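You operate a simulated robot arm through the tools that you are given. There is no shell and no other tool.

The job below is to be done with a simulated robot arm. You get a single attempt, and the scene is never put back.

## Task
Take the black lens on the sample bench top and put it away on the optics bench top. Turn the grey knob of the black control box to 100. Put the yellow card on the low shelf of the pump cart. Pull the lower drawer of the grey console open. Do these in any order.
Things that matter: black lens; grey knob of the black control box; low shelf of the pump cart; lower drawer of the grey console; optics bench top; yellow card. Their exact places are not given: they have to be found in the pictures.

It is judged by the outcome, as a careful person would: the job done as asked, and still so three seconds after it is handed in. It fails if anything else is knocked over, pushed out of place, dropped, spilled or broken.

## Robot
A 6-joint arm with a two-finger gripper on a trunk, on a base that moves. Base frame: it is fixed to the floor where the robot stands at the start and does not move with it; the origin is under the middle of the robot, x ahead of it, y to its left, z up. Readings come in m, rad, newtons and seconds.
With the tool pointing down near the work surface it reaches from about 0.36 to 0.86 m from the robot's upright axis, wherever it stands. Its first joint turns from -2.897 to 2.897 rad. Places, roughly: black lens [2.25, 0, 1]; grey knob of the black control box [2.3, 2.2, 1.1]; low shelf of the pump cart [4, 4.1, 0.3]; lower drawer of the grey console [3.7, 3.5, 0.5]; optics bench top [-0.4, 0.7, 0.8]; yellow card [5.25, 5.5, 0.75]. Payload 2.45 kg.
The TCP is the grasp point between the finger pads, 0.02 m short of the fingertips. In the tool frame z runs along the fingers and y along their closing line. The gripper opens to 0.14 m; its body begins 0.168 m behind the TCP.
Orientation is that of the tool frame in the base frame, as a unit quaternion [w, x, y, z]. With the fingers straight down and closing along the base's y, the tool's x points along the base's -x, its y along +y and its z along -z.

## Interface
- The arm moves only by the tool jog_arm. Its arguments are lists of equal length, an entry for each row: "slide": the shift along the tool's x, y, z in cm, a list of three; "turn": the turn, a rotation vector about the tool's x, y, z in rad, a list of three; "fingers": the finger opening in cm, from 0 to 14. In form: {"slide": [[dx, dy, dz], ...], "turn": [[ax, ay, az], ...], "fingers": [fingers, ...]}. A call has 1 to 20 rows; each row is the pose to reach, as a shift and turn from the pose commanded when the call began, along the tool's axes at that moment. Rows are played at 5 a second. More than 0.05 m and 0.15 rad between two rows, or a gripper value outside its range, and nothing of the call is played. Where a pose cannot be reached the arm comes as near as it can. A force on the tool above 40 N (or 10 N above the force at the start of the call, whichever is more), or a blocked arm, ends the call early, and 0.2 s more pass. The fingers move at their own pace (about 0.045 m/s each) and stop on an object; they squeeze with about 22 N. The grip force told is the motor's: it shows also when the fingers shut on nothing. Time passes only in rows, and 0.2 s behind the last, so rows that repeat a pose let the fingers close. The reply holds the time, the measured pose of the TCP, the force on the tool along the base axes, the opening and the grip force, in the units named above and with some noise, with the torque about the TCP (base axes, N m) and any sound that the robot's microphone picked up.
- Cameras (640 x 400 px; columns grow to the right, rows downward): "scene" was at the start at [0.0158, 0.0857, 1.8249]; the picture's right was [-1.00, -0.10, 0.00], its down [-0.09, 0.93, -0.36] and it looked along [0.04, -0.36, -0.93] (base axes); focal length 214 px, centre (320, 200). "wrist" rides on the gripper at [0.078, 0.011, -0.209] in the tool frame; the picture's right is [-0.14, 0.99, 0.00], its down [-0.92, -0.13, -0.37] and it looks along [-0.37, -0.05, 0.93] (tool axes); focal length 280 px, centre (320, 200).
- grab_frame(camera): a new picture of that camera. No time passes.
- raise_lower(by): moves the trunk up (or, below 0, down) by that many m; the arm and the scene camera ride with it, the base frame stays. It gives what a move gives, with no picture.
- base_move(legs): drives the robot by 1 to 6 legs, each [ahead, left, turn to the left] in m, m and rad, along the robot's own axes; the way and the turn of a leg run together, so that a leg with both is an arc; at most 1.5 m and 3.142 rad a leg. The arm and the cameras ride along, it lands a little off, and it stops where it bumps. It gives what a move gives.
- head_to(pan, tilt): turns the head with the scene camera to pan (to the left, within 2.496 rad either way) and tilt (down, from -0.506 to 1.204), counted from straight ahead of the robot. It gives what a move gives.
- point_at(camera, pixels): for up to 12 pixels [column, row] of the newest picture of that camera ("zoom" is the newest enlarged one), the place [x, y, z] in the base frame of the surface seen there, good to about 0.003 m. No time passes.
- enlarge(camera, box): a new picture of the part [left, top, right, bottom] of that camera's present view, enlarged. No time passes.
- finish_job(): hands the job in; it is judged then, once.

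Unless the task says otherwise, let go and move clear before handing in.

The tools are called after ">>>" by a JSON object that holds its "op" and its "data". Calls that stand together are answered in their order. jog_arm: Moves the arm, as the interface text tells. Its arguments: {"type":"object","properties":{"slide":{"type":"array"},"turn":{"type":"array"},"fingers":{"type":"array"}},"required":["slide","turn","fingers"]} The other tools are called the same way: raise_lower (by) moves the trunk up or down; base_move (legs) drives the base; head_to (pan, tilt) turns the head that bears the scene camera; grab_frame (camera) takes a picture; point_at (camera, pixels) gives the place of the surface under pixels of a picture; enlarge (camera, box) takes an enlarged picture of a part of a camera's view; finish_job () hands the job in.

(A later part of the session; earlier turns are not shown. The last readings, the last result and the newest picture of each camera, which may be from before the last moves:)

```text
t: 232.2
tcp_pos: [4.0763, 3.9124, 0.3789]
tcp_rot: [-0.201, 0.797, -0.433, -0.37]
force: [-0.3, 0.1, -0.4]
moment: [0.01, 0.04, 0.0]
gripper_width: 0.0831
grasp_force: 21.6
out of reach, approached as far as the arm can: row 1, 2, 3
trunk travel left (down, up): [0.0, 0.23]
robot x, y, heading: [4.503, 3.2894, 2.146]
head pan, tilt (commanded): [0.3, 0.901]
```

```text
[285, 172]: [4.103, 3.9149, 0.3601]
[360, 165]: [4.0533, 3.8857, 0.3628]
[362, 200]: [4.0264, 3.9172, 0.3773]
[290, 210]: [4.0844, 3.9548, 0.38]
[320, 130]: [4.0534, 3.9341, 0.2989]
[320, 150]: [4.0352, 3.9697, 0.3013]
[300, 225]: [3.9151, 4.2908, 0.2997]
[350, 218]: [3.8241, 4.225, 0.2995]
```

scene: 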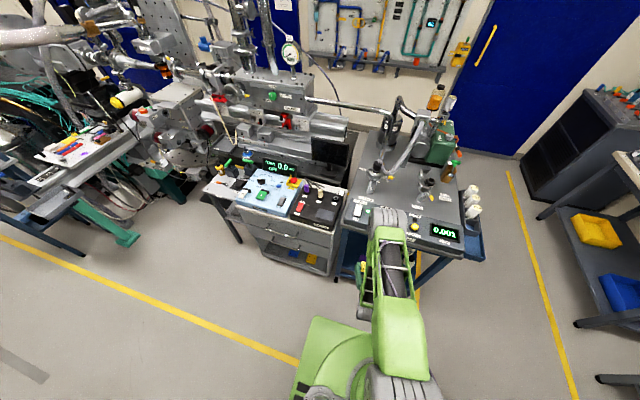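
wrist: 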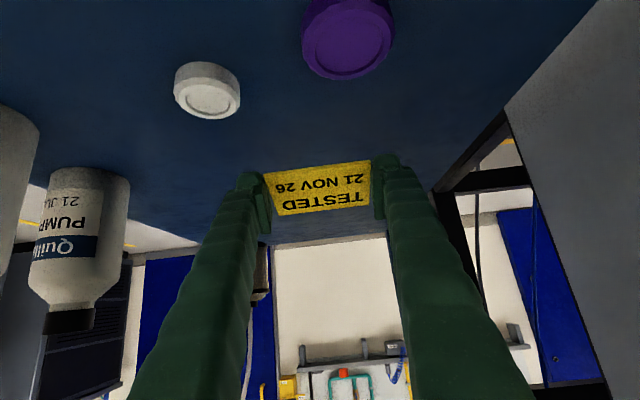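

Still 3.4 cm too high: some joint limit. Let me see the arm's posture.

>>> {"op": "grab_frame", "data": {"camera": "scene"}}

>>> {"op": "enlarge", "data": {"camera": "scene", "box": [290, 180, 480, 400]}}

>>> {"op": "point_at", "data": {"camera": "scene", "pixels": [[388, 262], [395, 270], [380, 270], [395, 300], [395, 330], [390, 360], [400, 380], [372, 380]]}}

```text
taken
```

scene: 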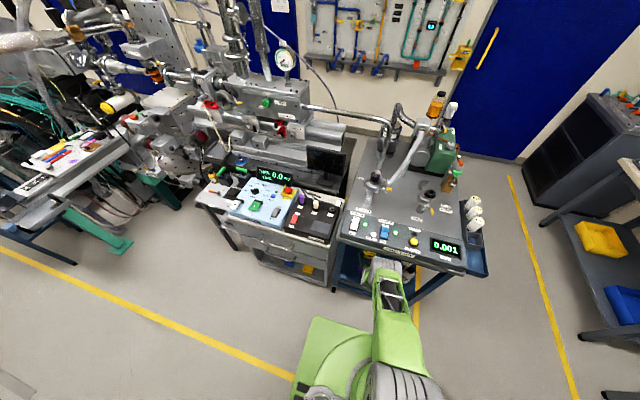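

```text
1.82 times, centred on (385, 290) of scene
```

zoom: 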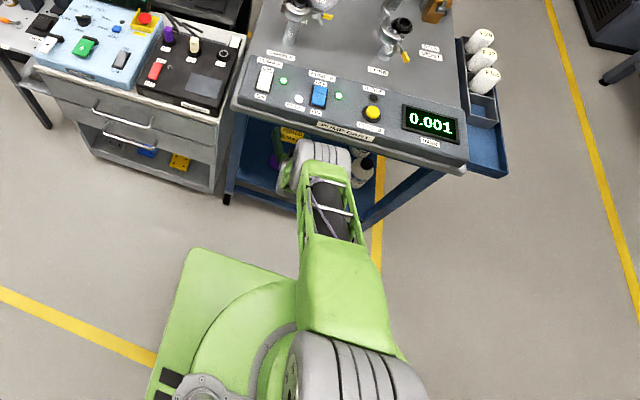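

```text
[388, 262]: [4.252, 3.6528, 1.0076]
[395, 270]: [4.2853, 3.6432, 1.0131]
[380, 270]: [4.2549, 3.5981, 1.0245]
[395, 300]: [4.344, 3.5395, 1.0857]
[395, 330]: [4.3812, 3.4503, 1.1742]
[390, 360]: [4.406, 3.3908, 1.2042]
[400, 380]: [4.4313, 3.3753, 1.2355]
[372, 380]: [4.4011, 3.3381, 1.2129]
```

The arm is limited in height at this radius (elbow over the cart edge at n≈0.84). Bringing the TCP a bit closer to the robot should allow it to go lower; trying n≈1.115, u≈5.52, z≈0.345.

>>> {"op": "jog_arm", "data": {"slide": [[1.6, 0.4, -0.2], [3.2, 0.8, -0.3], [4.85, 1.2, -0.5], [4.85, 1.2, -0.5]], "turn": [[0, 0, 0], [0, 0, 0], [0, 0, 0], [0, 0, 0]], "fingers": [7, 7, 7, 7]}}

>>> {"op": "grab_frame", "data": {"camera": "wrist"}}

>>> {"op": "grab_frame", "data": {"camera": "scene"}}

```text
t: 233.2
tcp_pos: [4.0901, 3.8752, 0.371]
tcp_rot: [-0.202, 0.797, -0.432, -0.371]
force: [0.3, -0.3, -0.4]
moment: [0.04, -0.01, -0.01]
gripper_width: 0.0834
grasp_force: 22.1
out of reach, approached as far as the arm can: row 1, 2, 3, 4
trunk travel left (down, up): [0.0, 0.23]
robot x, y, heading: [4.5045, 3.2881, 2.144]
head pan, tilt (commanded): [0.3, 0.901]
```

```text
taken
```

wrist: 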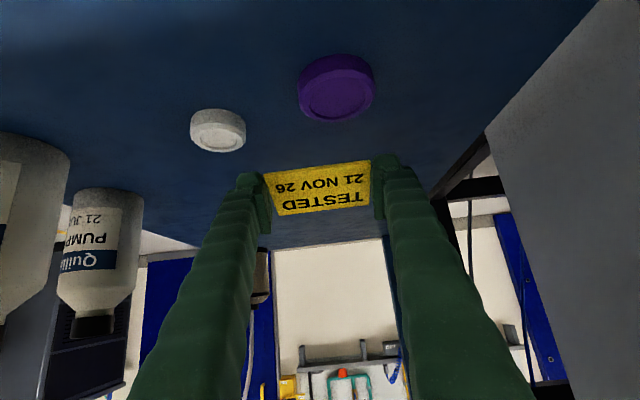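

```text
taken
```

scene: 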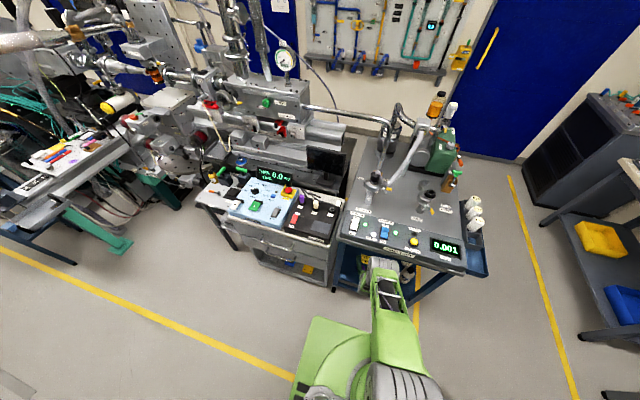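

The wrist height is limited to ~0.56, so a flatter tilt is needed at this depth. Better plan: place the card at the front of the shelf beside the purple cap (u≈5.5675, n≈1.018) with 30° tilt so the card is exactly flat. First back out along the tool axis and reverse the base 11 cm.

>>> {"op": "jog_arm", "data": {"slide": [[0, 0, -4], [0, 0, -8], [0, 0, -12]], "turn": [[0, 0, 0], [0, 0, 0], [0, 0, 0]], "fingers": [7, 7, 7]}}

>>> {"op": "base_move", "data": {"legs": [[-0.11, 0, 0]]}}

>>> {"op": "grab_frame", "data": {"camera": "wrist"}}

```text
t: 234.1
tcp_pos: [4.1345, 3.7977, 0.4466]
tcp_rot: [-0.202, 0.796, -0.433, -0.371]
force: [-0.3, -0.2, 0.0]
moment: [-0.04, 0.01, -0.01]
gripper_width: 0.0833
grasp_force: 22.0
trunk travel left (down, up): [0.0, 0.23]
robot x, y, heading: [4.504, 3.2864, 2.142]
head pan, tilt (commanded): [0.3, 0.901]
```

```text
t: 235.2
tcp_pos: [4.195, 3.7044, 0.4462]
tcp_rot: [-0.202, 0.797, -0.432, -0.372]
force: [0.3, -0.1, -0.5]
moment: [0.01, -0.03, 0.03]
gripper_width: 0.0834
grasp_force: 22.1
trunk travel left (down, up): [0.0, 0.23]
robot x, y, heading: [4.5716, 3.1931, 2.147]
head pan, tilt (commanded): [0.3, 0.901]
```

```text
taken
```

wrist: 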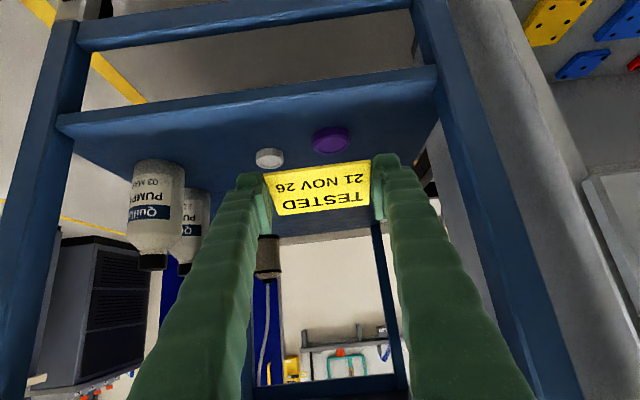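

Now rotating to 30° tilt (card flat) while shifting 4.5 cm to the right (u≈5.5675).

>>> {"op": "jog_arm", "data": {"slide": [[0, -1.5, 0], [0, -3.0, 0], [0, -4.55, 0], [0, -4.55, 0]], "turn": [[0, 0.116, 0], [0, 0.233, 0], [0, 0.349, 0], [0, 0.349, 0]], "fingers": [7, 7, 7, 7]}}

>>> {"op": "grab_frame", "data": {"camera": "wrist"}}

>>> {"op": "point_at", "data": {"camera": "wrist", "pixels": [[280, 175], [360, 168], [362, 198], [290, 208], [320, 188]]}}

```text
t: 236.2
tcp_pos: [4.2331, 3.7297, 0.4464]
tcp_rot: [-0.122, 0.85, -0.46, -0.226]
force: [-0.7, 0.5, 0.4]
moment: [0.0, 0.01, 0.01]
gripper_width: 0.083
grasp_force: 21.9
trunk travel left (down, up): [0.0, 0.23]
robot x, y, heading: [4.5682, 3.1942, 2.145]
head pan, tilt (commanded): [0.3, 0.901]
```

```text
taken
```

wrist: 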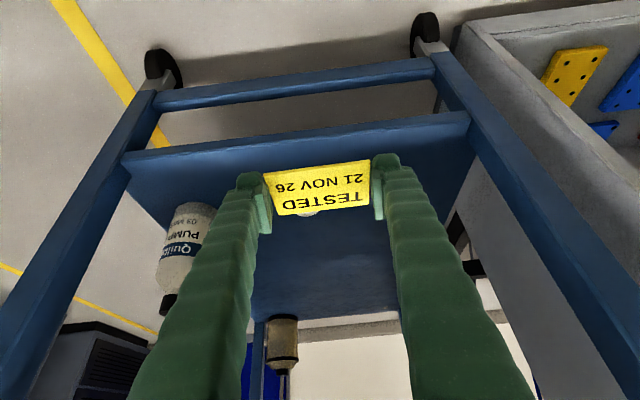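

```text
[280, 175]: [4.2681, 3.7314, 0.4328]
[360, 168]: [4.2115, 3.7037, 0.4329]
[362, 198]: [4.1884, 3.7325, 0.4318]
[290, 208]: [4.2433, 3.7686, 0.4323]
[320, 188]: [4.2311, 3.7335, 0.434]
```

The card is level (z≈0.4325 at all corners), TCP at u=5.568. Moving forward 10 cm at this height.

>>> {"op": "jog_arm", "data": {"slide": [[-2.89, 0, 1.67], [-5.77, 0, 3.33], [-8.66, 0, 5.0]], "turn": [[0, 0, 0], [0, 0, 0], [0, 0, 0]], "fingers": [7, 7, 7]}}

>>> {"op": "grab_frame", "data": {"camera": "wrist"}}

>>> {"op": "point_at", "data": {"camera": "wrist", "pixels": [[280, 175], [360, 168], [362, 198], [290, 208], [320, 130], [250, 150], [420, 120], [320, 240]]}}

```text
t: 237.1
tcp_pos: [4.1776, 3.8143, 0.4437]
tcp_rot: [-0.123, 0.849, -0.46, -0.227]
force: [-0.2, -0.2, -0.2]
moment: [-0.01, 0.03, -0.02]
gripper_width: 0.0828
grasp_force: 21.7
trunk travel left (down, up): [0.0, 0.23]
robot x, y, heading: [4.5686, 3.193, 2.148]
head pan, tilt (commanded): [0.3, 0.901]
```

```text
taken
```

wrist: 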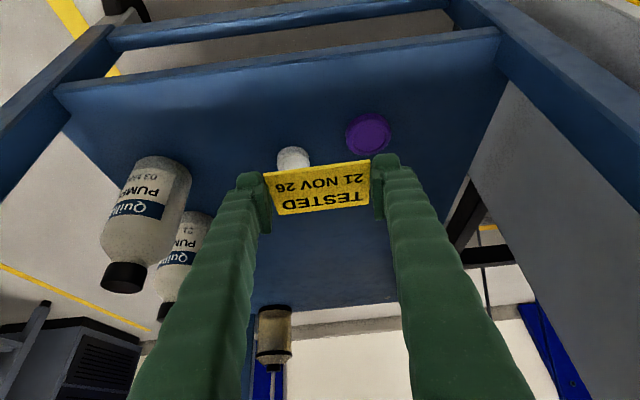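

```text
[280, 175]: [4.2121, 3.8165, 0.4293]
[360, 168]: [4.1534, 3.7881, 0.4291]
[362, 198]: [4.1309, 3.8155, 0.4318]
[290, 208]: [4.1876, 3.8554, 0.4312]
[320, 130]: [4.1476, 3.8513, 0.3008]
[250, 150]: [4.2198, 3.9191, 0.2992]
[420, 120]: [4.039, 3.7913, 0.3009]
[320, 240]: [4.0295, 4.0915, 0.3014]
```

Before descending, I'll measure the caps' true extents, since the purple cap at (368,133) looks bigger than I assumed.

>>> {"op": "enlarge", "data": {"camera": "wrist", "box": [250, 90, 430, 220]}}

>>> {"op": "point_at", "data": {"camera": "wrist", "pixels": [[348, 135], [389, 132], [368, 118], [368, 152], [368, 134], [278, 158], [307, 156], [293, 149], [345, 125], [392, 140], [368, 112], [292, 145]]}}

```text
3.08 times, centred on (340, 155) of wrist
```

zoom: 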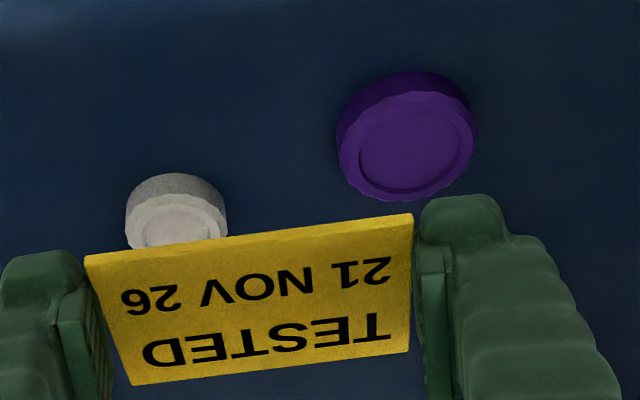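

```text
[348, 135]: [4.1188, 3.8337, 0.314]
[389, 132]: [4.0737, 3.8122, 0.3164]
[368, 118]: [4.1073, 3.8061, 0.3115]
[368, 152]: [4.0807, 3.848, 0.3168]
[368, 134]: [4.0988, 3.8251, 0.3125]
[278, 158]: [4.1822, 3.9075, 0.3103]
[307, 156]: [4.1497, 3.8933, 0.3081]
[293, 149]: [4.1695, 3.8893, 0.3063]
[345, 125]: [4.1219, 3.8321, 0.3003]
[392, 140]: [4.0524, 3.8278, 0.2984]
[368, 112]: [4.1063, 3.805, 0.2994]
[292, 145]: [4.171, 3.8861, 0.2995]
```

Purple cap: centre (5.501,1.066), radius 2.6 cm; white cap near edge n≈1.077. I'll shift 8 mm back and 8 mm right for margin, then descend vertically to ~1 cm above the shelf.

>>> {"op": "jog_arm", "data": {"slide": [[0.69, -0.8, -0.4], [2.5, -0.8, 2.75], [4.32, -0.8, 5.9], [6.14, -0.8, 9.04], [6.14, -0.8, 9.04]], "turn": [[0, 0, 0], [0, 0, 0], [0, 0, 0], [0, 0, 0], [0, 0, 0]], "fingers": [7, 7, 7, 7, 7]}}

>>> {"op": "grab_frame", "data": {"camera": "wrist"}}

>>> {"op": "point_at", "data": {"camera": "wrist", "pixels": [[280, 175], [360, 168], [362, 198], [290, 208], [320, 150], [320, 100], [320, 60], [320, 40], [355, 100], [420, 90]]}}

```text
t: 238.2
tcp_pos: [4.1869, 3.8115, 0.3363]
tcp_rot: [-0.123, 0.849, -0.462, -0.226]
force: [0.2, -0.9, -0.9]
moment: [0.01, 0.02, 0.03]
gripper_width: 0.0829
grasp_force: 21.7
trunk travel left (down, up): [0.0, 0.23]
robot x, y, heading: [4.5658, 3.1994, 2.146]
head pan, tilt (commanded): [0.3, 0.901]
```

```text
taken
```

wrist: 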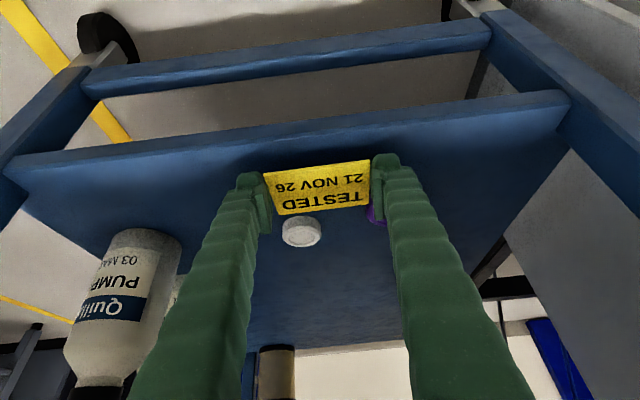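

```text
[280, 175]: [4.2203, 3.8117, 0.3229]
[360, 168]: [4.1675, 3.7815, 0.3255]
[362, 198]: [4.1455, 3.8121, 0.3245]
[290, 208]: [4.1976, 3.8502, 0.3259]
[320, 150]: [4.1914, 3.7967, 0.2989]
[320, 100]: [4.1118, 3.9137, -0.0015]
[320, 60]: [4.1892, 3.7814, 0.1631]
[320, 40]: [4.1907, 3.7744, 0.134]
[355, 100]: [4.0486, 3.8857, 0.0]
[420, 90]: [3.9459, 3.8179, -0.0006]
```

Card bottom is ~1 cm above the shelf, near edge ~1 cm inside the front edge. Lowering slowly to contact.

>>> {"op": "jog_arm", "data": {"slide": [[0.2, 0, 0.35], [0.4, 0, 0.69], [0.4, 0, 0.69]], "turn": [[0, 0, 0], [0, 0, 0], [0, 0, 0]], "fingers": [7, 7, 7]}}

```text
t: 239.1
tcp_pos: [4.1893, 3.8103, 0.3298]
tcp_rot: [-0.123, 0.849, -0.461, -0.227]
force: [0.6, 0.8, -0.6]
moment: [0.03, 0.0, 0.02]
gripper_width: 0.0831
grasp_force: 22.0
trunk travel left (down, up): [0.0, 0.23]
robot x, y, heading: [4.564, 3.1976, 2.145]
head pan, tilt (commanded): [0.3, 0.901]
```

>>> {"op": "jog_arm", "data": {"slide": [[0.1, 0, 0.17], [0.2, 0, 0.35], [0.2, 0, 0.35]], "turn": [[0, 0, 0], [0, 0, 0], [0, 0, 0]], "fingers": [7, 7, 7]}}

>>> {"op": "point_at", "data": {"camera": "wrist", "pixels": [[280, 175], [360, 168], [362, 198], [290, 208], [320, 150]]}}

```text
t: 239.8
tcp_pos: [4.1882, 3.8126, 0.3277]
tcp_rot: [-0.125, 0.848, -0.461, -0.229]
force: [0.3, -1.9, 16.4]
moment: [-0.07, 0.21, 0.02]
gripper_width: 0.0828
grasp_force: 22.1
trunk travel left (down, up): [0.0, 0.23]
robot x, y, heading: [4.5671, 3.1981, 2.142]
head pan, tilt (commanded): [0.3, 0.901]
```

```text
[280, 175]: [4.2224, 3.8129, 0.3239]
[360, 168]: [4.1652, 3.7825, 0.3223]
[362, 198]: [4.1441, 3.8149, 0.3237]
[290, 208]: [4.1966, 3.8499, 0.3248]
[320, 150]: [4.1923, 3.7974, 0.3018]
```

Contact with the shelf (16 N). Easing up 2 mm, then opening the fingers.

>>> {"op": "jog_arm", "data": {"slide": [[-0.1, 0, -0.17], [-0.1, 0, -0.17], [-0.1, 0, -0.17], [-0.1, 0, -0.17], [-0.1, 0, -0.17]], "turn": [[0, 0, 0], [0, 0, 0], [0, 0, 0], [0, 0, 0], [0, 0, 0]], "fingers": [7, 8.5, 9.5, 10, 10]}}

>>> {"op": "grab_frame", "data": {"camera": "wrist"}}

```text
t: 241.1
tcp_pos: [4.1885, 3.8105, 0.3274]
tcp_rot: [-0.124, 0.849, -0.461, -0.227]
force: [-0.1, 0.1, 0.9]
moment: [0.0, 0.01, 0.0]
gripper_width: 0.0999
grasp_force: 0.1
trunk travel left (down, up): [0.0, 0.23]
robot x, y, heading: [4.5661, 3.1965, 2.14]
head pan, tilt (commanded): [0.3, 0.901]
```

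```text
taken
```

wrist: 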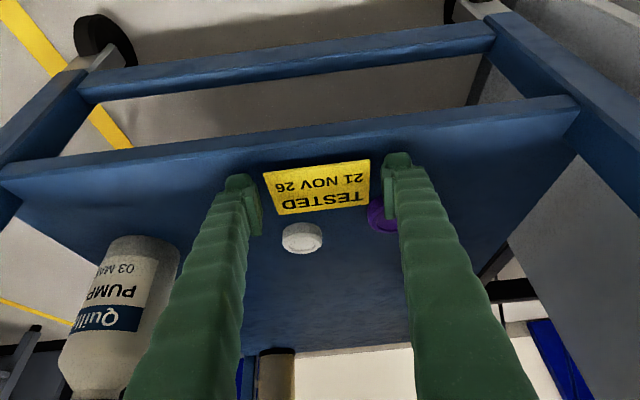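

The card lies on the shelf with fingers free. Lifting straight up 10 cm, then backing out.

>>> {"op": "jog_arm", "data": {"slide": [[-1.5, 0, -2.6], [-3.5, 0, -6.06], [-5, 0, -8.66], [-2.1, 0, -10.3], [0.8, 0, -12.0], [3.66, 0, -13.66]], "turn": [[0, 0, 0], [0, 0, 0], [0, 0, 0], [0, 0, 0], [0, 0, 0], [0, 0, 0]], "fingers": [10, 10, 10, 10, 10, 10]}}

>>> {"op": "grab_frame", "data": {"camera": "wrist"}}

>>> {"op": "point_at", "data": {"camera": "wrist", "pixels": [[300, 150], [320, 160], [340, 150], [320, 130]]}}

```text
t: 242.4
tcp_pos: [4.2432, 3.7261, 0.4277]
tcp_rot: [-0.123, 0.849, -0.46, -0.228]
force: [1.0, -0.7, 0.4]
moment: [-0.01, 0.01, -0.01]
gripper_width: 0.0997
grasp_force: 0.0
trunk travel left (down, up): [0.0, 0.23]
robot x, y, heading: [4.5688, 3.198, 2.149]
head pan, tilt (commanded): [0.3, 0.901]
```

```text
taken
```

wrist: 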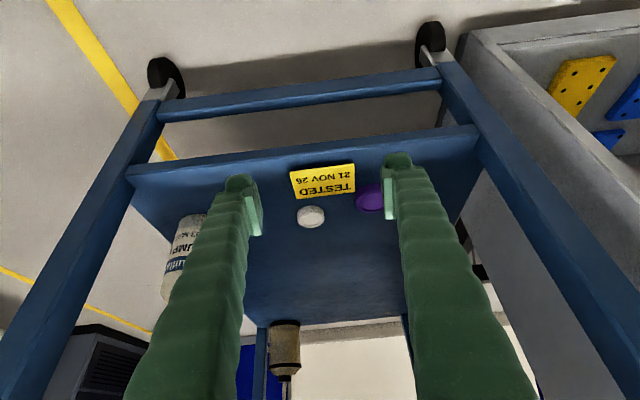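

```text
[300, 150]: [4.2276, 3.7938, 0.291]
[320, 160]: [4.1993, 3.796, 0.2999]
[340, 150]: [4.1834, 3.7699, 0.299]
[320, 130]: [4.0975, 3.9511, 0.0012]
```

The card is down at the shelf front. Now the drawer: I'll back the base away from the cart and look at the console's lower drawer handle.

>>> {"op": "base_move", "data": {"legs": [[-0.25, 0, 0]]}}

>>> {"op": "head_to", "data": {"pan": 0.45, "tilt": 0.85}}

>>> {"op": "grab_frame", "data": {"camera": "scene"}}

>>> {"op": "grab_frame", "data": {"camera": "wrist"}}

```text
t: 244.3
tcp_pos: [4.3787, 3.5148, 0.4278]
tcp_rot: [-0.123, 0.85, -0.459, -0.228]
force: [0.7, 0.4, 0.2]
moment: [-0.02, 0.04, 0.01]
gripper_width: 0.1
grasp_force: 0.1
trunk travel left (down, up): [0.0, 0.23]
robot x, y, heading: [4.7045, 2.989, 2.15]
head pan, tilt (commanded): [0.3, 0.901]
```

```text
t: 245.0
tcp_pos: [4.3777, 3.5159, 0.4275]
tcp_rot: [-0.123, 0.85, -0.459, -0.227]
force: [-0.3, -0.1, 0.0]
moment: [-0.01, -0.02, 0.02]
gripper_width: 0.1
grasp_force: 0.0
trunk travel left (down, up): [0.0, 0.23]
robot x, y, heading: [4.7054, 2.9893, 2.147]
head pan, tilt (commanded): [0.45, 0.85]
```

```text
taken
```

scene: 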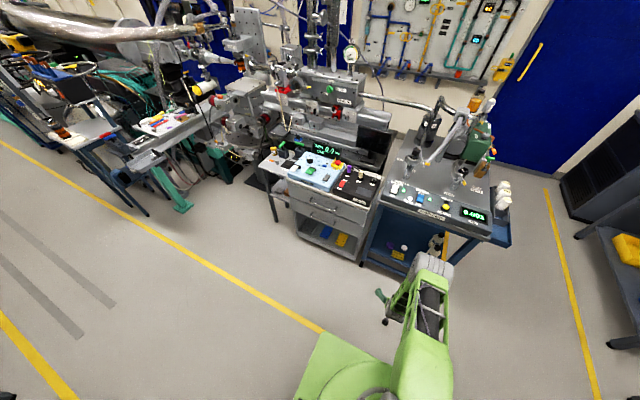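

```text
taken
```

wrist: 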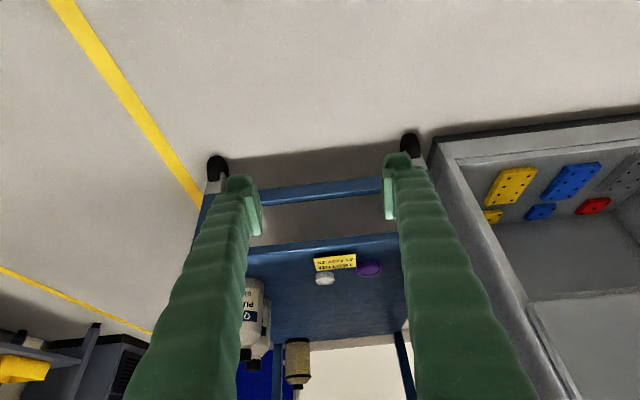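

>>> {"op": "enlarge", "data": {"camera": "scene", "box": [275, 175, 415, 275]}}

>>> {"op": "enlarge", "data": {"camera": "scene", "box": [290, 195, 370, 245]}}

```text
4.00 times, centred on (345, 225) of scene
```

zoom: 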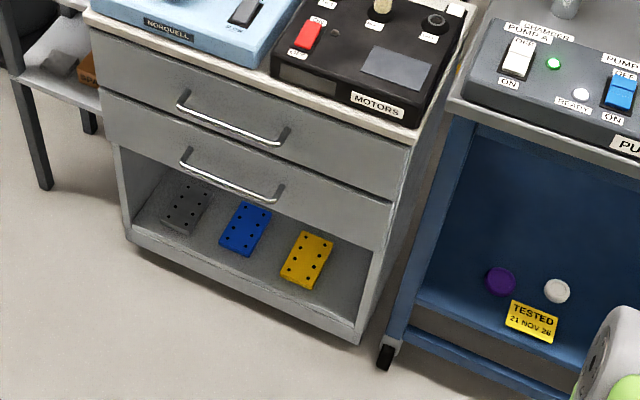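

```text
8.00 times, centred on (330, 220) of scene
```

zoom: 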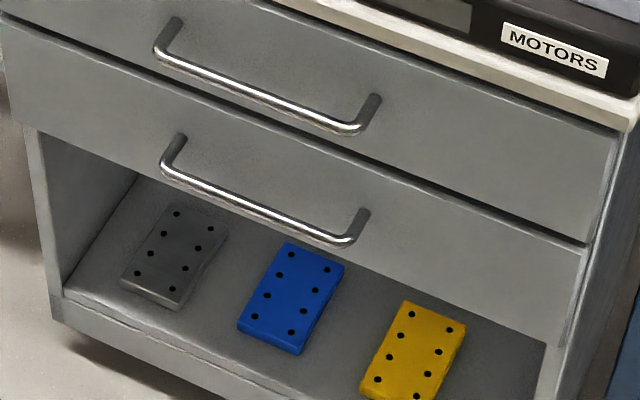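

The lower drawer's bar handle runs from zoom (170,178) to (345,242). Measuring the bar, its posts, and the drawer face.

>>> {"op": "point_at", "data": {"camera": "zoom", "pixels": [[170, 178], [215, 195], [258, 211], [300, 227], [345, 240], [180, 138], [366, 212], [250, 170], [250, 185], [400, 250], [100, 120], [560, 300]]}}

```text
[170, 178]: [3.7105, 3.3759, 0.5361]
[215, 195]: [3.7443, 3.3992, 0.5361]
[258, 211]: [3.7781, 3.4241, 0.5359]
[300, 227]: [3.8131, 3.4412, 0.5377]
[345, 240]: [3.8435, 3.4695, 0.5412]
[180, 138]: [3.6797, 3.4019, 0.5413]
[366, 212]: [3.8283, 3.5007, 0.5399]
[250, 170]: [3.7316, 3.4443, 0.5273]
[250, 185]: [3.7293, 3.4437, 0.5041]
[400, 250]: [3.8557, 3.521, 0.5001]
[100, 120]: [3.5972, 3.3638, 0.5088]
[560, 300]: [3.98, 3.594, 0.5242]
```

Bar handle: u 4.94–5.10, n≈0.893, z≈0.535; drawer face at n≈0.936 (3.8 cm gap). I'll strafe left ~0.56 m in front of it, then raise the tool and tilt it to ~70°.

>>> {"op": "base_move", "data": {"legs": [[0, 0.555, -0.015]]}}

>>> {"op": "jog_arm", "data": {"slide": [[-1.5, 0, -2.6], [-3.0, 0, -5.2], [-4.5, 0, -7.8], [-6.0, 0, -10.4], [-8.5, 0, -14.7], [-8.5, 0, -14.7]], "turn": [[0, -0.12, 0], [0, -0.24, 0], [0, -0.36, 0], [0, -0.48, 0], [0, -0.6, 0], [0, -0.698, 0]], "fingers": [9, 8, 7, 6, 5, 5]}}

>>> {"op": "grab_frame", "data": {"camera": "scene"}}

>>> {"op": "grab_frame", "data": {"camera": "wrist"}}

```text
t: 250.2
tcp_pos: [3.932, 3.2276, 0.4282]
tcp_rot: [-0.125, 0.847, -0.465, -0.227]
force: [-0.6, -0.2, 0.6]
moment: [0.01, 0.01, -0.02]
gripper_width: 0.1001
grasp_force: 0.0
trunk travel left (down, up): [0.0, 0.23]
robot x, y, heading: [4.2509, 2.6948, 2.132]
head pan, tilt (commanded): [0.45, 0.85]
```

```text
t: 251.6
tcp_pos: [3.9318, 3.2291, 0.5989]
tcp_rot: [-0.277, 0.718, -0.395, -0.503]
force: [0.3, 0.5, 0.2]
moment: [-0.03, -0.01, -0.02]
gripper_width: 0.05
grasp_force: 0.0
trunk travel left (down, up): [0.0, 0.23]
robot x, y, heading: [4.2491, 2.6942, 2.133]
head pan, tilt (commanded): [0.45, 0.85]
```

```text
taken
```

scene: 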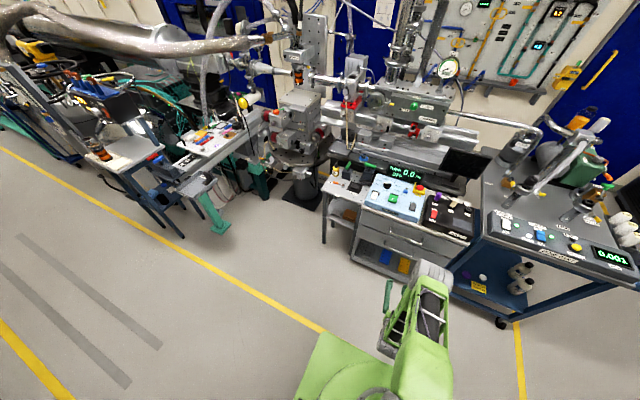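

```text
taken
```

wrist: 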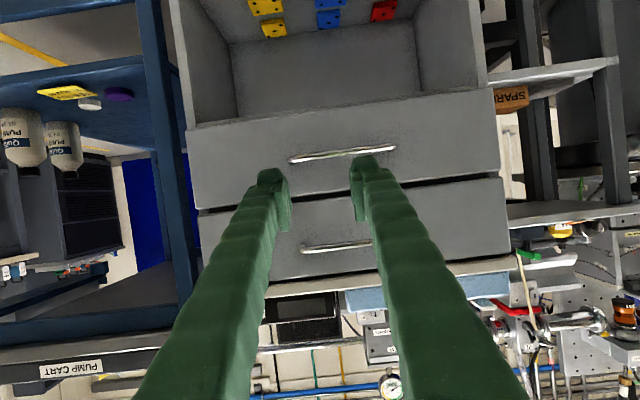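

The lower drawer handle is at wrist (343,153) (image is upside-down). Rolling the tool 90° so the fingers close vertically around the bar.

>>> {"op": "jog_arm", "data": {"slide": [[0, 0, 0], [0, 0, 0], [0, 0, 0], [0, 0, 0], [0, 0, 0], [0, 0, 0], [0, 0, 0], [0, 0, 0], [0, 0, 0], [0, 0, 0], [0, 0, 0]], "turn": [[0, 0, 0.143], [0, 0, 0.286], [0, 0, 0.429], [0, 0, 0.572], [0, 0, 0.715], [0, 0, 0.858], [0, 0, 1.001], [0, 0, 1.144], [0, 0, 1.287], [0, 0, 1.43], [0, 0, 1.571]], "fingers": [5, 5, 5, 5, 5, 5, 5, 5, 5, 5, 5]}}

>>> {"op": "grab_frame", "data": {"camera": "wrist"}}

>>> {"op": "enlarge", "data": {"camera": "scene", "box": [340, 180, 480, 280]}}

```text
t: 254.0
tcp_pos: [3.931, 3.2281, 0.5967]
tcp_rot: [-0.161, -0.228, 0.787, 0.55]
force: [0.5, -0.1, -0.1]
moment: [0.02, -0.01, 0.0]
gripper_width: 0.0501
grasp_force: 0.0
trunk travel left (down, up): [0.0, 0.23]
robot x, y, heading: [4.2453, 2.6959, 2.138]
head pan, tilt (commanded): [0.45, 0.85]
```

```text
taken
```

wrist: 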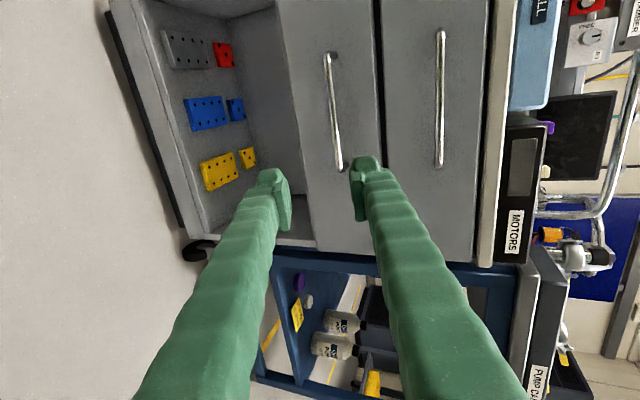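

```text
4.00 times, centred on (410, 230) of scene
```

zoom: 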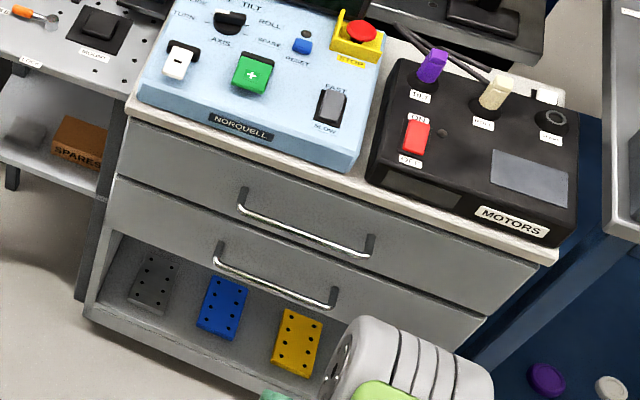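

Fingers now close vertically; the lower handle bar is at wrist (333,110). Measuring it precisely.

>>> {"op": "point_at", "data": {"camera": "wrist", "pixels": [[328, 60], [331, 85], [333, 110], [336, 140], [339, 165], [360, 110], [310, 110], [440, 100], [345, 200], [390, 110]]}}

>>> {"op": "enlarge", "data": {"camera": "wrist", "box": [270, 30, 400, 210]}}

```text
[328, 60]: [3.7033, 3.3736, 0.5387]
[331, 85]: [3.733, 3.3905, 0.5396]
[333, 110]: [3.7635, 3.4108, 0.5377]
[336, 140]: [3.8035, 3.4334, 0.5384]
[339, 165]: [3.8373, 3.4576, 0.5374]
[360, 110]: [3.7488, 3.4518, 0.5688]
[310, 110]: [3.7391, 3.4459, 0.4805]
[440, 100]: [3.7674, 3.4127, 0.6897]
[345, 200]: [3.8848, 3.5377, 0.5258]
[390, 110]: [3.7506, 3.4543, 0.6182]
```

```text
2.22 times, centred on (335, 120) of wrist
```

zoom: 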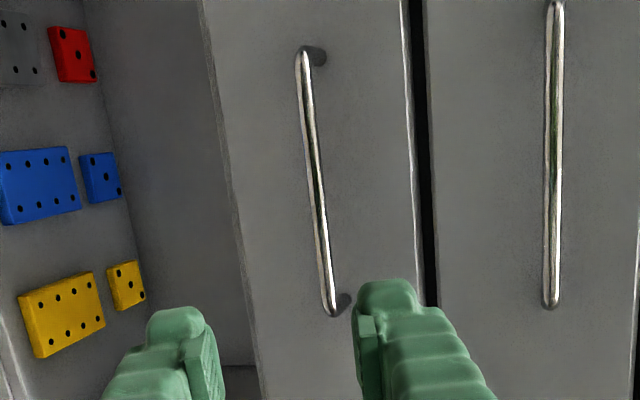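

Bar centre ≈ (u 5.01, n 0.895, z 0.538), face n≈0.9335. Driving the base forward 0.15 m, then I'll align.

>>> {"op": "base_move", "data": {"legs": [[0.15, 0, 0]]}}

>>> {"op": "grab_frame", "data": {"camera": "wrist"}}

>>> {"op": "point_at", "data": {"camera": "wrist", "pixels": [[320, 60], [325, 90], [330, 120], [335, 150], [300, 100], [370, 100]]}}

```text
t: 255.4
tcp_pos: [3.8516, 3.3559, 0.5966]
tcp_rot: [-0.16, -0.228, 0.786, 0.551]
force: [-0.6, -0.2, -0.1]
moment: [0.0, -0.01, 0.0]
gripper_width: 0.0499
grasp_force: 0.0
trunk travel left (down, up): [0.0, 0.23]
robot x, y, heading: [4.1668, 2.8233, 2.135]
head pan, tilt (commanded): [0.45, 0.85]
```

```text
taken
```

wrist: 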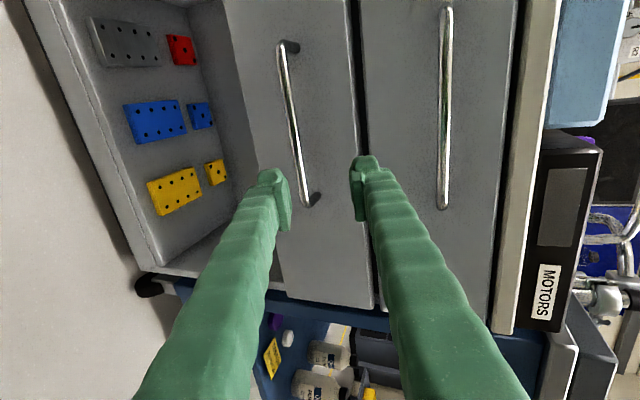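

```text
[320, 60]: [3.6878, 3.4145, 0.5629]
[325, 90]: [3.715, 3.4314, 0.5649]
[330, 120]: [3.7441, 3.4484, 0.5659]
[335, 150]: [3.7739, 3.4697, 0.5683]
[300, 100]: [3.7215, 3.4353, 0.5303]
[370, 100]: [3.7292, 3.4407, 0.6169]
```

>>> {"op": "point_at", "data": {"camera": "wrist", "pixels": [[284, 60], [289, 90], [293, 120], [298, 150], [303, 185], [443, 100]]}}

>>> {"op": "enlarge", "data": {"camera": "wrist", "box": [250, 30, 400, 240]}}

```text
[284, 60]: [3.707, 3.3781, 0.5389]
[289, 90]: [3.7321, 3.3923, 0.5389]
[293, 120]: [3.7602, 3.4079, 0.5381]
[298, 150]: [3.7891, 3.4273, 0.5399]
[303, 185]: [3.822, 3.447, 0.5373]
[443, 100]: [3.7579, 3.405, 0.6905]
```

```text
1.90 times, centred on (325, 135) of wrist
```

zoom: 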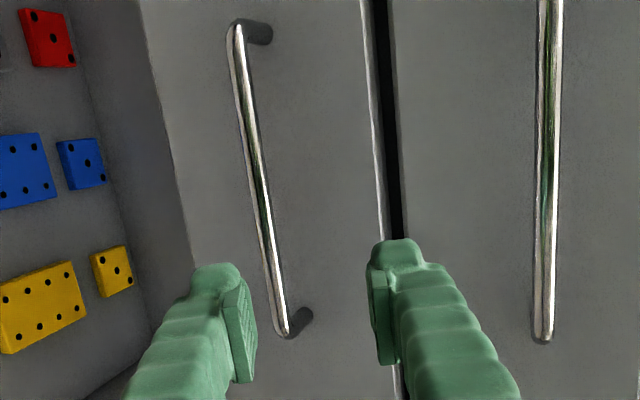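

Aligning: shift to u≈5.01 and down onto the bar's approach line, then advance 7 cm of the 10.5.

>>> {"op": "jog_arm", "data": {"slide": [[1.8, -1.1, 0], [3.6, -2.22, 0], [3.6, -2.22, 3.5], [3.6, -2.22, 7.0]], "turn": [[0, 0, 0], [0, 0, 0], [0, 0, 0], [0, 0, 0]], "fingers": [5, 4.5, 4, 4]}}

>>> {"op": "grab_frame", "data": {"camera": "wrist"}}

```text
t: 256.4
tcp_pos: [3.7884, 3.3829, 0.5528]
tcp_rot: [-0.159, -0.229, 0.787, 0.55]
force: [-0.5, 1.0, -1.0]
moment: [0.01, -0.03, -0.03]
gripper_width: 0.0399
grasp_force: 0.1
trunk travel left (down, up): [0.0, 0.23]
robot x, y, heading: [4.171, 2.8236, 2.14]
head pan, tilt (commanded): [0.45, 0.85]
```

```text
taken
```

wrist: 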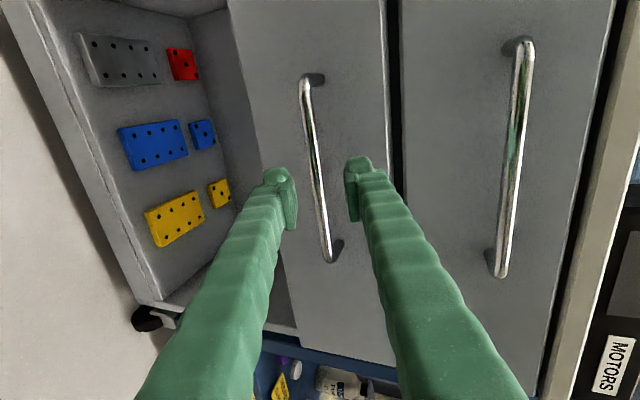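

The bar runs between the finger tips. Advancing the last 3.6 cm, then closing.

>>> {"op": "jog_arm", "data": {"slide": [[0, 0, 1.8], [0, 0, 3.6], [0, 0, 3.6]], "turn": [[0, 0, 0], [0, 0, 0], [0, 0, 0]], "fingers": [4, 4, 4]}}

>>> {"op": "grab_frame", "data": {"camera": "wrist"}}

```text
t: 257.2
tcp_pos: [3.7717, 3.4143, 0.5421]
tcp_rot: [-0.16, -0.228, 0.787, 0.551]
force: [0.1, -0.6, 0.1]
moment: [0.0, 0.0, -0.02]
gripper_width: 0.04
grasp_force: 0.0
trunk travel left (down, up): [0.0, 0.23]
robot x, y, heading: [4.1673, 2.8196, 2.132]
head pan, tilt (commanded): [0.45, 0.85]
```

```text
taken
```

wrist: 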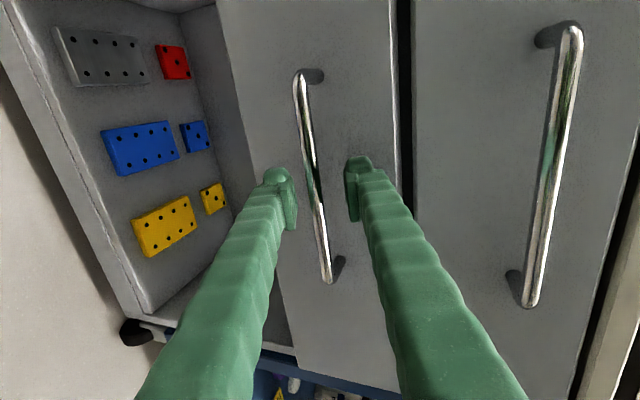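

Bar sits between the pads (slightly low); adjusting 4 mm and closing.

>>> {"op": "jog_arm", "data": {"slide": [[0, -0.4, 0], [0, -0.4, 0], [0, -0.4, 0], [0, -0.4, 0], [0, -0.4, 0]], "turn": [[0, 0, 0], [0, 0, 0], [0, 0, 0], [0, 0, 0], [0, 0, 0]], "fingers": [4, 2, 0, 0, 0]}}

>>> {"op": "grab_frame", "data": {"camera": "wrist"}}

```text
t: 258.4
tcp_pos: [3.7736, 3.4115, 0.5391]
tcp_rot: [-0.16, -0.227, 0.787, 0.551]
force: [-0.9, -0.4, 2.5]
moment: [-0.39, 0.67, -0.29]
gripper_width: 0.0106
grasp_force: 37.0
trunk travel left (down, up): [0.0, 0.23]
robot x, y, heading: [4.1664, 2.8232, 2.132]
head pan, tilt (commanded): [0.45, 0.85]
```

```text
taken
```

wrist: 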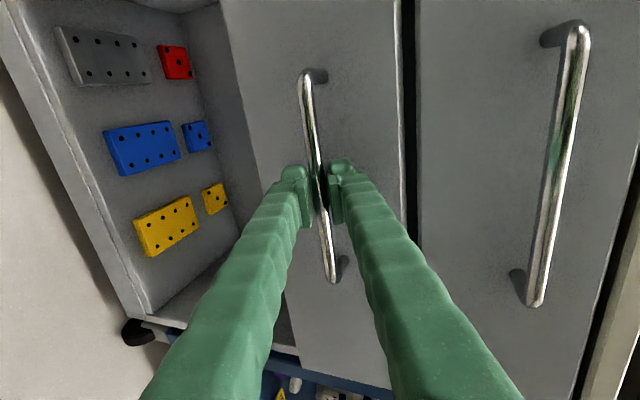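

Bar gripped (1.06 cm). Pulling gently: base back 4 cm first.

>>> {"op": "base_move", "data": {"legs": [[-0.04, 0, 0]]}}

>>> {"op": "grab_frame", "data": {"camera": "wrist"}}

```text
t: 259.3
tcp_pos: [3.7924, 3.3786, 0.5381]
tcp_rot: [-0.16, -0.229, 0.786, 0.551]
force: [-0.4, -3.0, 4.0]
moment: [-0.39, 0.71, -0.31]
gripper_width: 0.0107
grasp_force: 38.2
trunk travel left (down, up): [0.0, 0.23]
robot x, y, heading: [4.1873, 2.7847, 2.134]
head pan, tilt (commanded): [0.45, 0.85]
```

```text
taken
```

wrist: 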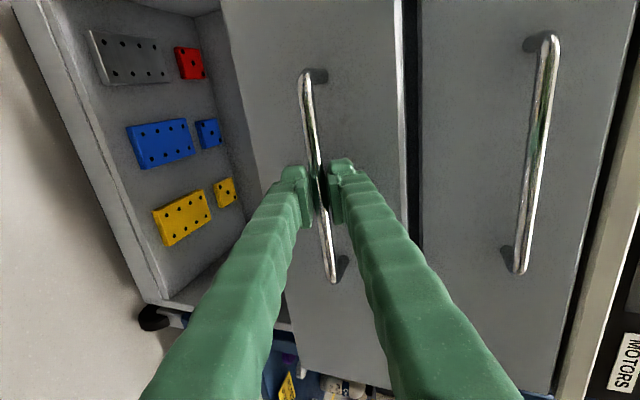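

The lower drawer is sliding out with the grip. Continuing 10 cm more.

>>> {"op": "base_move", "data": {"legs": [[-0.1, 0, 0]]}}

>>> {"op": "grab_frame", "data": {"camera": "wrist"}}

>>> {"op": "enlarge", "data": {"camera": "scene", "box": [320, 150, 500, 300]}}

```text
t: 260.4
tcp_pos: [3.8466, 3.2944, 0.5386]
tcp_rot: [-0.16, -0.229, 0.787, 0.551]
force: [7.5, 3.4, 2.5]
moment: [-0.43, 0.63, -0.39]
gripper_width: 0.0105
grasp_force: 37.9
trunk travel left (down, up): [0.0, 0.23]
robot x, y, heading: [4.244, 2.7059, 2.138]
head pan, tilt (commanded): [0.45, 0.85]
```

```text
taken
```

wrist: 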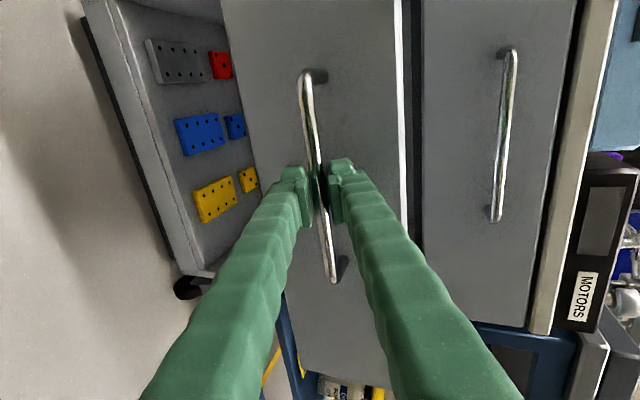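

```text
2.67 times, centred on (410, 225) of scene
```

zoom: 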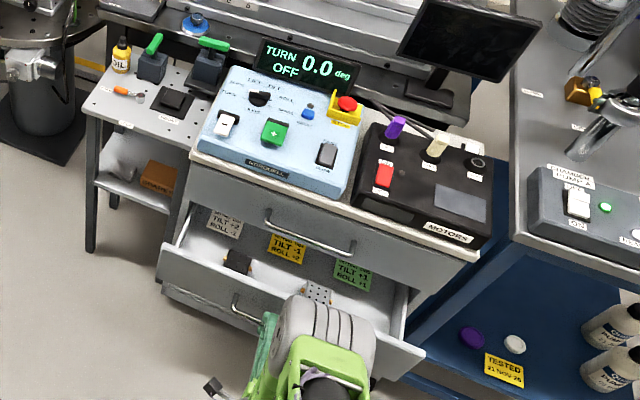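

The drawer is ~14 cm open. A bit more: 6 cm steps, watching the force.

>>> {"op": "base_move", "data": {"legs": [[-0.06, -0.005, 0]]}}

>>> {"op": "enlarge", "data": {"camera": "scene", "box": [320, 150, 500, 300]}}

```text
t: 261.4
tcp_pos: [3.8772, 3.2434, 0.5377]
tcp_rot: [-0.163, -0.233, 0.785, 0.55]
force: [-26.3, -18.1, 0.5]
moment: [-0.43, 0.65, -0.35]
gripper_width: 0.0107
grasp_force: 38.1
trunk travel left (down, up): [0.0, 0.23]
robot x, y, heading: [4.2753, 2.6569, 2.137]
head pan, tilt (commanded): [0.45, 0.85]
```

```text
2.67 times, centred on (410, 225) of scene
```

zoom: 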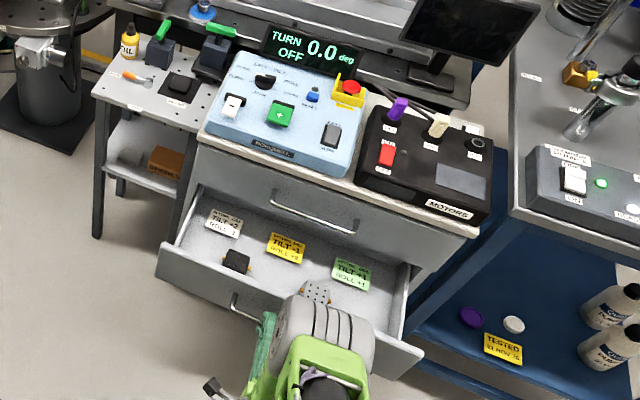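

Open ~20 cm; the last step produced a sideways load (32 N) from my lateral correction. I'll release, let it relax, and regrip before deciding on pulling further.

>>> {"op": "jog_arm", "data": {"slide": [[0, 0, 0], [0, 0, 0], [0, 0, 0], [0, 0, 0]], "turn": [[0, 0, 0], [0, 0, 0], [0, 0, 0], [0, 0, 0]], "fingers": [3, 4, 4, 4]}}

>>> {"op": "grab_frame", "data": {"camera": "wrist"}}

>>> {"op": "point_at", "data": {"camera": "wrist", "pixels": [[305, 90], [310, 130], [325, 250], [360, 120], [505, 120]]}}

```text
t: 262.4
tcp_pos: [3.878, 3.2443, 0.538]
tcp_rot: [-0.163, -0.232, 0.786, 0.55]
force: [0.3, 0.4, 1.8]
moment: [-0.02, -0.02, 0.03]
gripper_width: 0.0399
grasp_force: 0.1
trunk travel left (down, up): [0.0, 0.23]
robot x, y, heading: [4.2788, 2.6607, 2.137]
head pan, tilt (commanded): [0.45, 0.85]
```

```text
taken
```

wrist: 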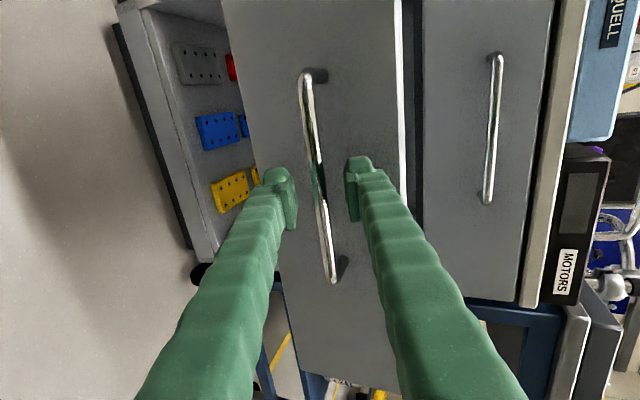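

```text
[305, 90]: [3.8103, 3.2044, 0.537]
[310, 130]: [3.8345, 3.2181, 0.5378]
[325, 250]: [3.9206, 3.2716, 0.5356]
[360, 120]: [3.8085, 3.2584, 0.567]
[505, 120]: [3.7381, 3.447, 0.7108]
```

Lower drawer face is at n≈0.738 vs upper 0.935: open 20 cm. I'll regrip and pull straight a bit further toward its stop.

>>> {"op": "jog_arm", "data": {"slide": [[0, 0, 0], [0, 0, 0], [0, 0, 0], [0, 0, 0], [0, 0, 0]], "turn": [[0, 0, 0], [0, 0, 0], [0, 0, 0], [0, 0, 0], [0, 0, 0]], "fingers": [2, 0, 0, 0, 0]}}

>>> {"op": "base_move", "data": {"legs": [[-0.05, 0, 0]]}}

>>> {"op": "grab_frame", "data": {"camera": "wrist"}}

>>> {"op": "point_at", "data": {"camera": "wrist", "pixels": [[360, 110], [490, 120]]}}

```text
t: 263.6
tcp_pos: [3.8773, 3.2439, 0.5371]
tcp_rot: [-0.163, -0.232, 0.785, 0.55]
force: [-0.3, 0.3, 0.1]
moment: [-0.44, 0.66, -0.29]
gripper_width: 0.011
grasp_force: 37.7
trunk travel left (down, up): [0.0, 0.23]
robot x, y, heading: [4.2815, 2.6581, 2.139]
head pan, tilt (commanded): [0.45, 0.85]
```

```text
t: 264.5
tcp_pos: [3.9052, 3.1997, 0.5391]
tcp_rot: [-0.164, -0.233, 0.785, 0.55]
force: [-5.4, -3.6, 4.0]
moment: [-0.39, 0.74, -0.14]
gripper_width: 0.0108
grasp_force: 37.9
trunk travel left (down, up): [0.0, 0.23]
robot x, y, heading: [4.3083, 2.6135, 2.141]
head pan, tilt (commanded): [0.45, 0.85]
```

```text
taken
```

wrist: 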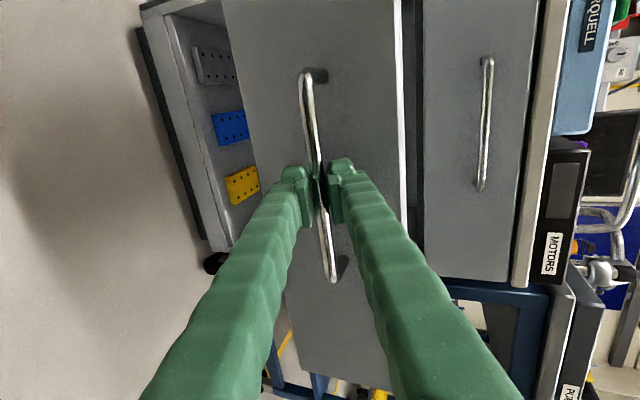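

```text
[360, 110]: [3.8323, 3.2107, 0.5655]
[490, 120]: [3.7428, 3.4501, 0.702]
```

25 cm open, force still low. One more 4 cm.

>>> {"op": "base_move", "data": {"legs": [[-0.04, 0, 0]]}}

>>> {"op": "grab_frame", "data": {"camera": "wrist"}}

>>> {"op": "point_at", "data": {"camera": "wrist", "pixels": [[360, 110], [480, 120]]}}

>>> {"op": "grab_frame", "data": {"camera": "scene"}}

>>> {"op": "enlarge", "data": {"camera": "scene", "box": [320, 130, 500, 280]}}

```text
t: 265.4
tcp_pos: [3.9246, 3.1656, 0.5392]
tcp_rot: [-0.164, -0.233, 0.785, 0.55]
force: [0.4, -1.2, -0.5]
moment: [0.02, -0.02, -0.01]
gripper_width: 0.0
grasp_force: 29.4
trunk travel left (down, up): [0.0, 0.23]
robot x, y, heading: [4.3257, 2.5834, 2.138]
head pan, tilt (commanded): [0.45, 0.85]
```

```text
taken
```

wrist: 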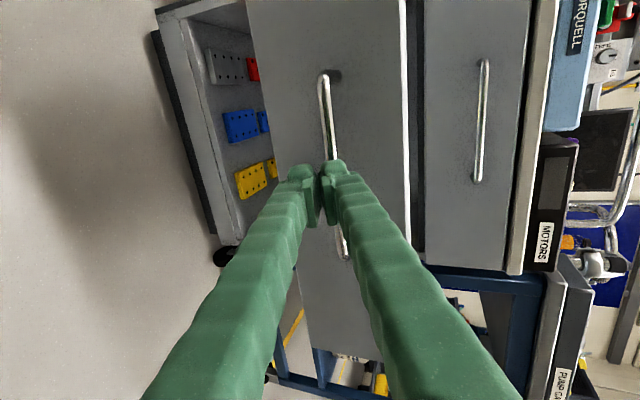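

```text
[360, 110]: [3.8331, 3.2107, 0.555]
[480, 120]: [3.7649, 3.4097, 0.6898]
```

```text
taken
```

scene: 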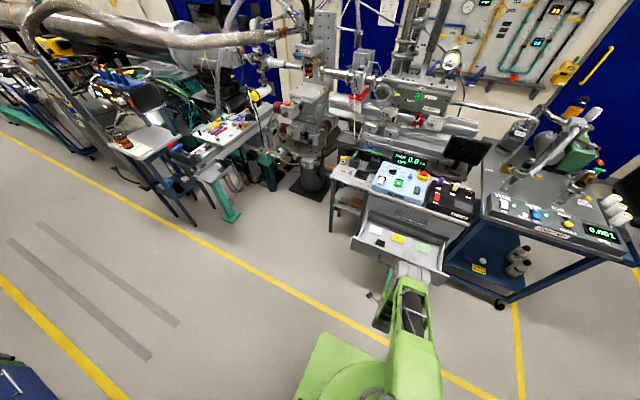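

```text
2.67 times, centred on (410, 205) of scene
```

zoom: 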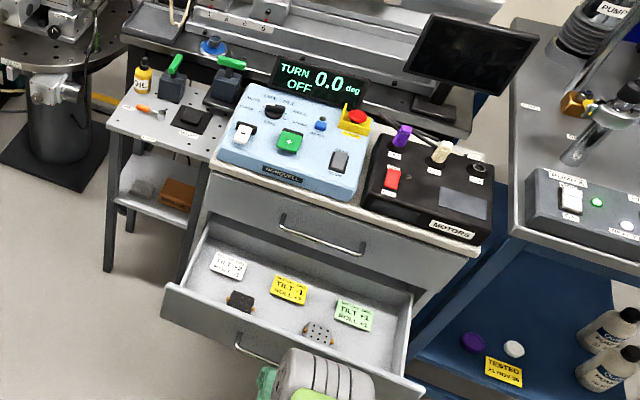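

The grip slid off at the drawer's end stop: the drawer is fully open (25 cm), and the console itself hasn't moved. Backing away and retracting clear of the drawer.

>>> {"op": "base_move", "data": {"legs": [[-0.3, 0, 0]]}}

>>> {"op": "grab_frame", "data": {"camera": "scene"}}

>>> {"op": "enlarge", "data": {"camera": "scene", "box": [330, 130, 530, 290]}}

```text
t: 267.5
tcp_pos: [4.0931, 2.9056, 0.5382]
tcp_rot: [-0.163, -0.232, 0.786, 0.55]
force: [0.4, -0.4, -1.4]
moment: [0.01, -0.01, 0.01]
gripper_width: 0.0
grasp_force: 29.3
trunk travel left (down, up): [0.0, 0.23]
robot x, y, heading: [4.4919, 2.3197, 2.137]
head pan, tilt (commanded): [0.45, 0.85]
```

```text
taken
```

scene: 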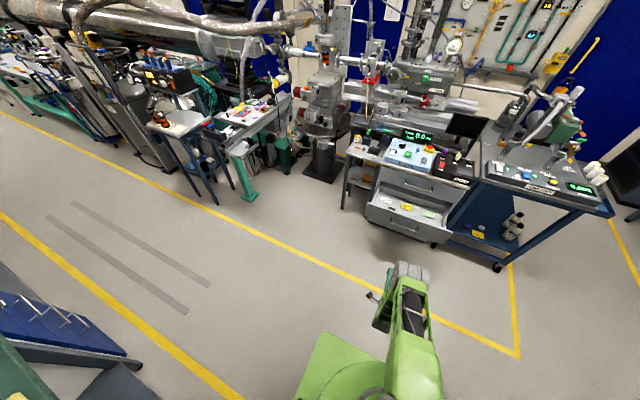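

```text
2.50 times, centred on (430, 210) of scene
```

zoom: 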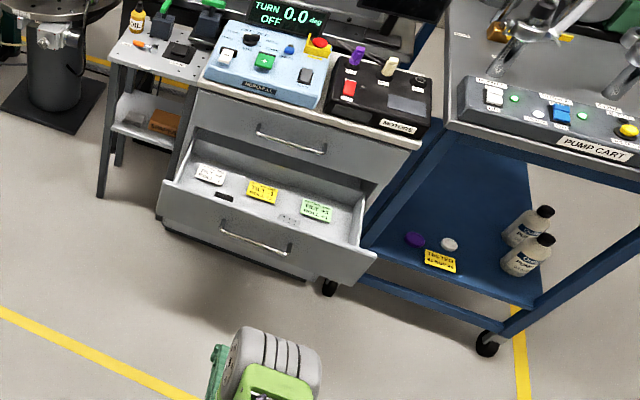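

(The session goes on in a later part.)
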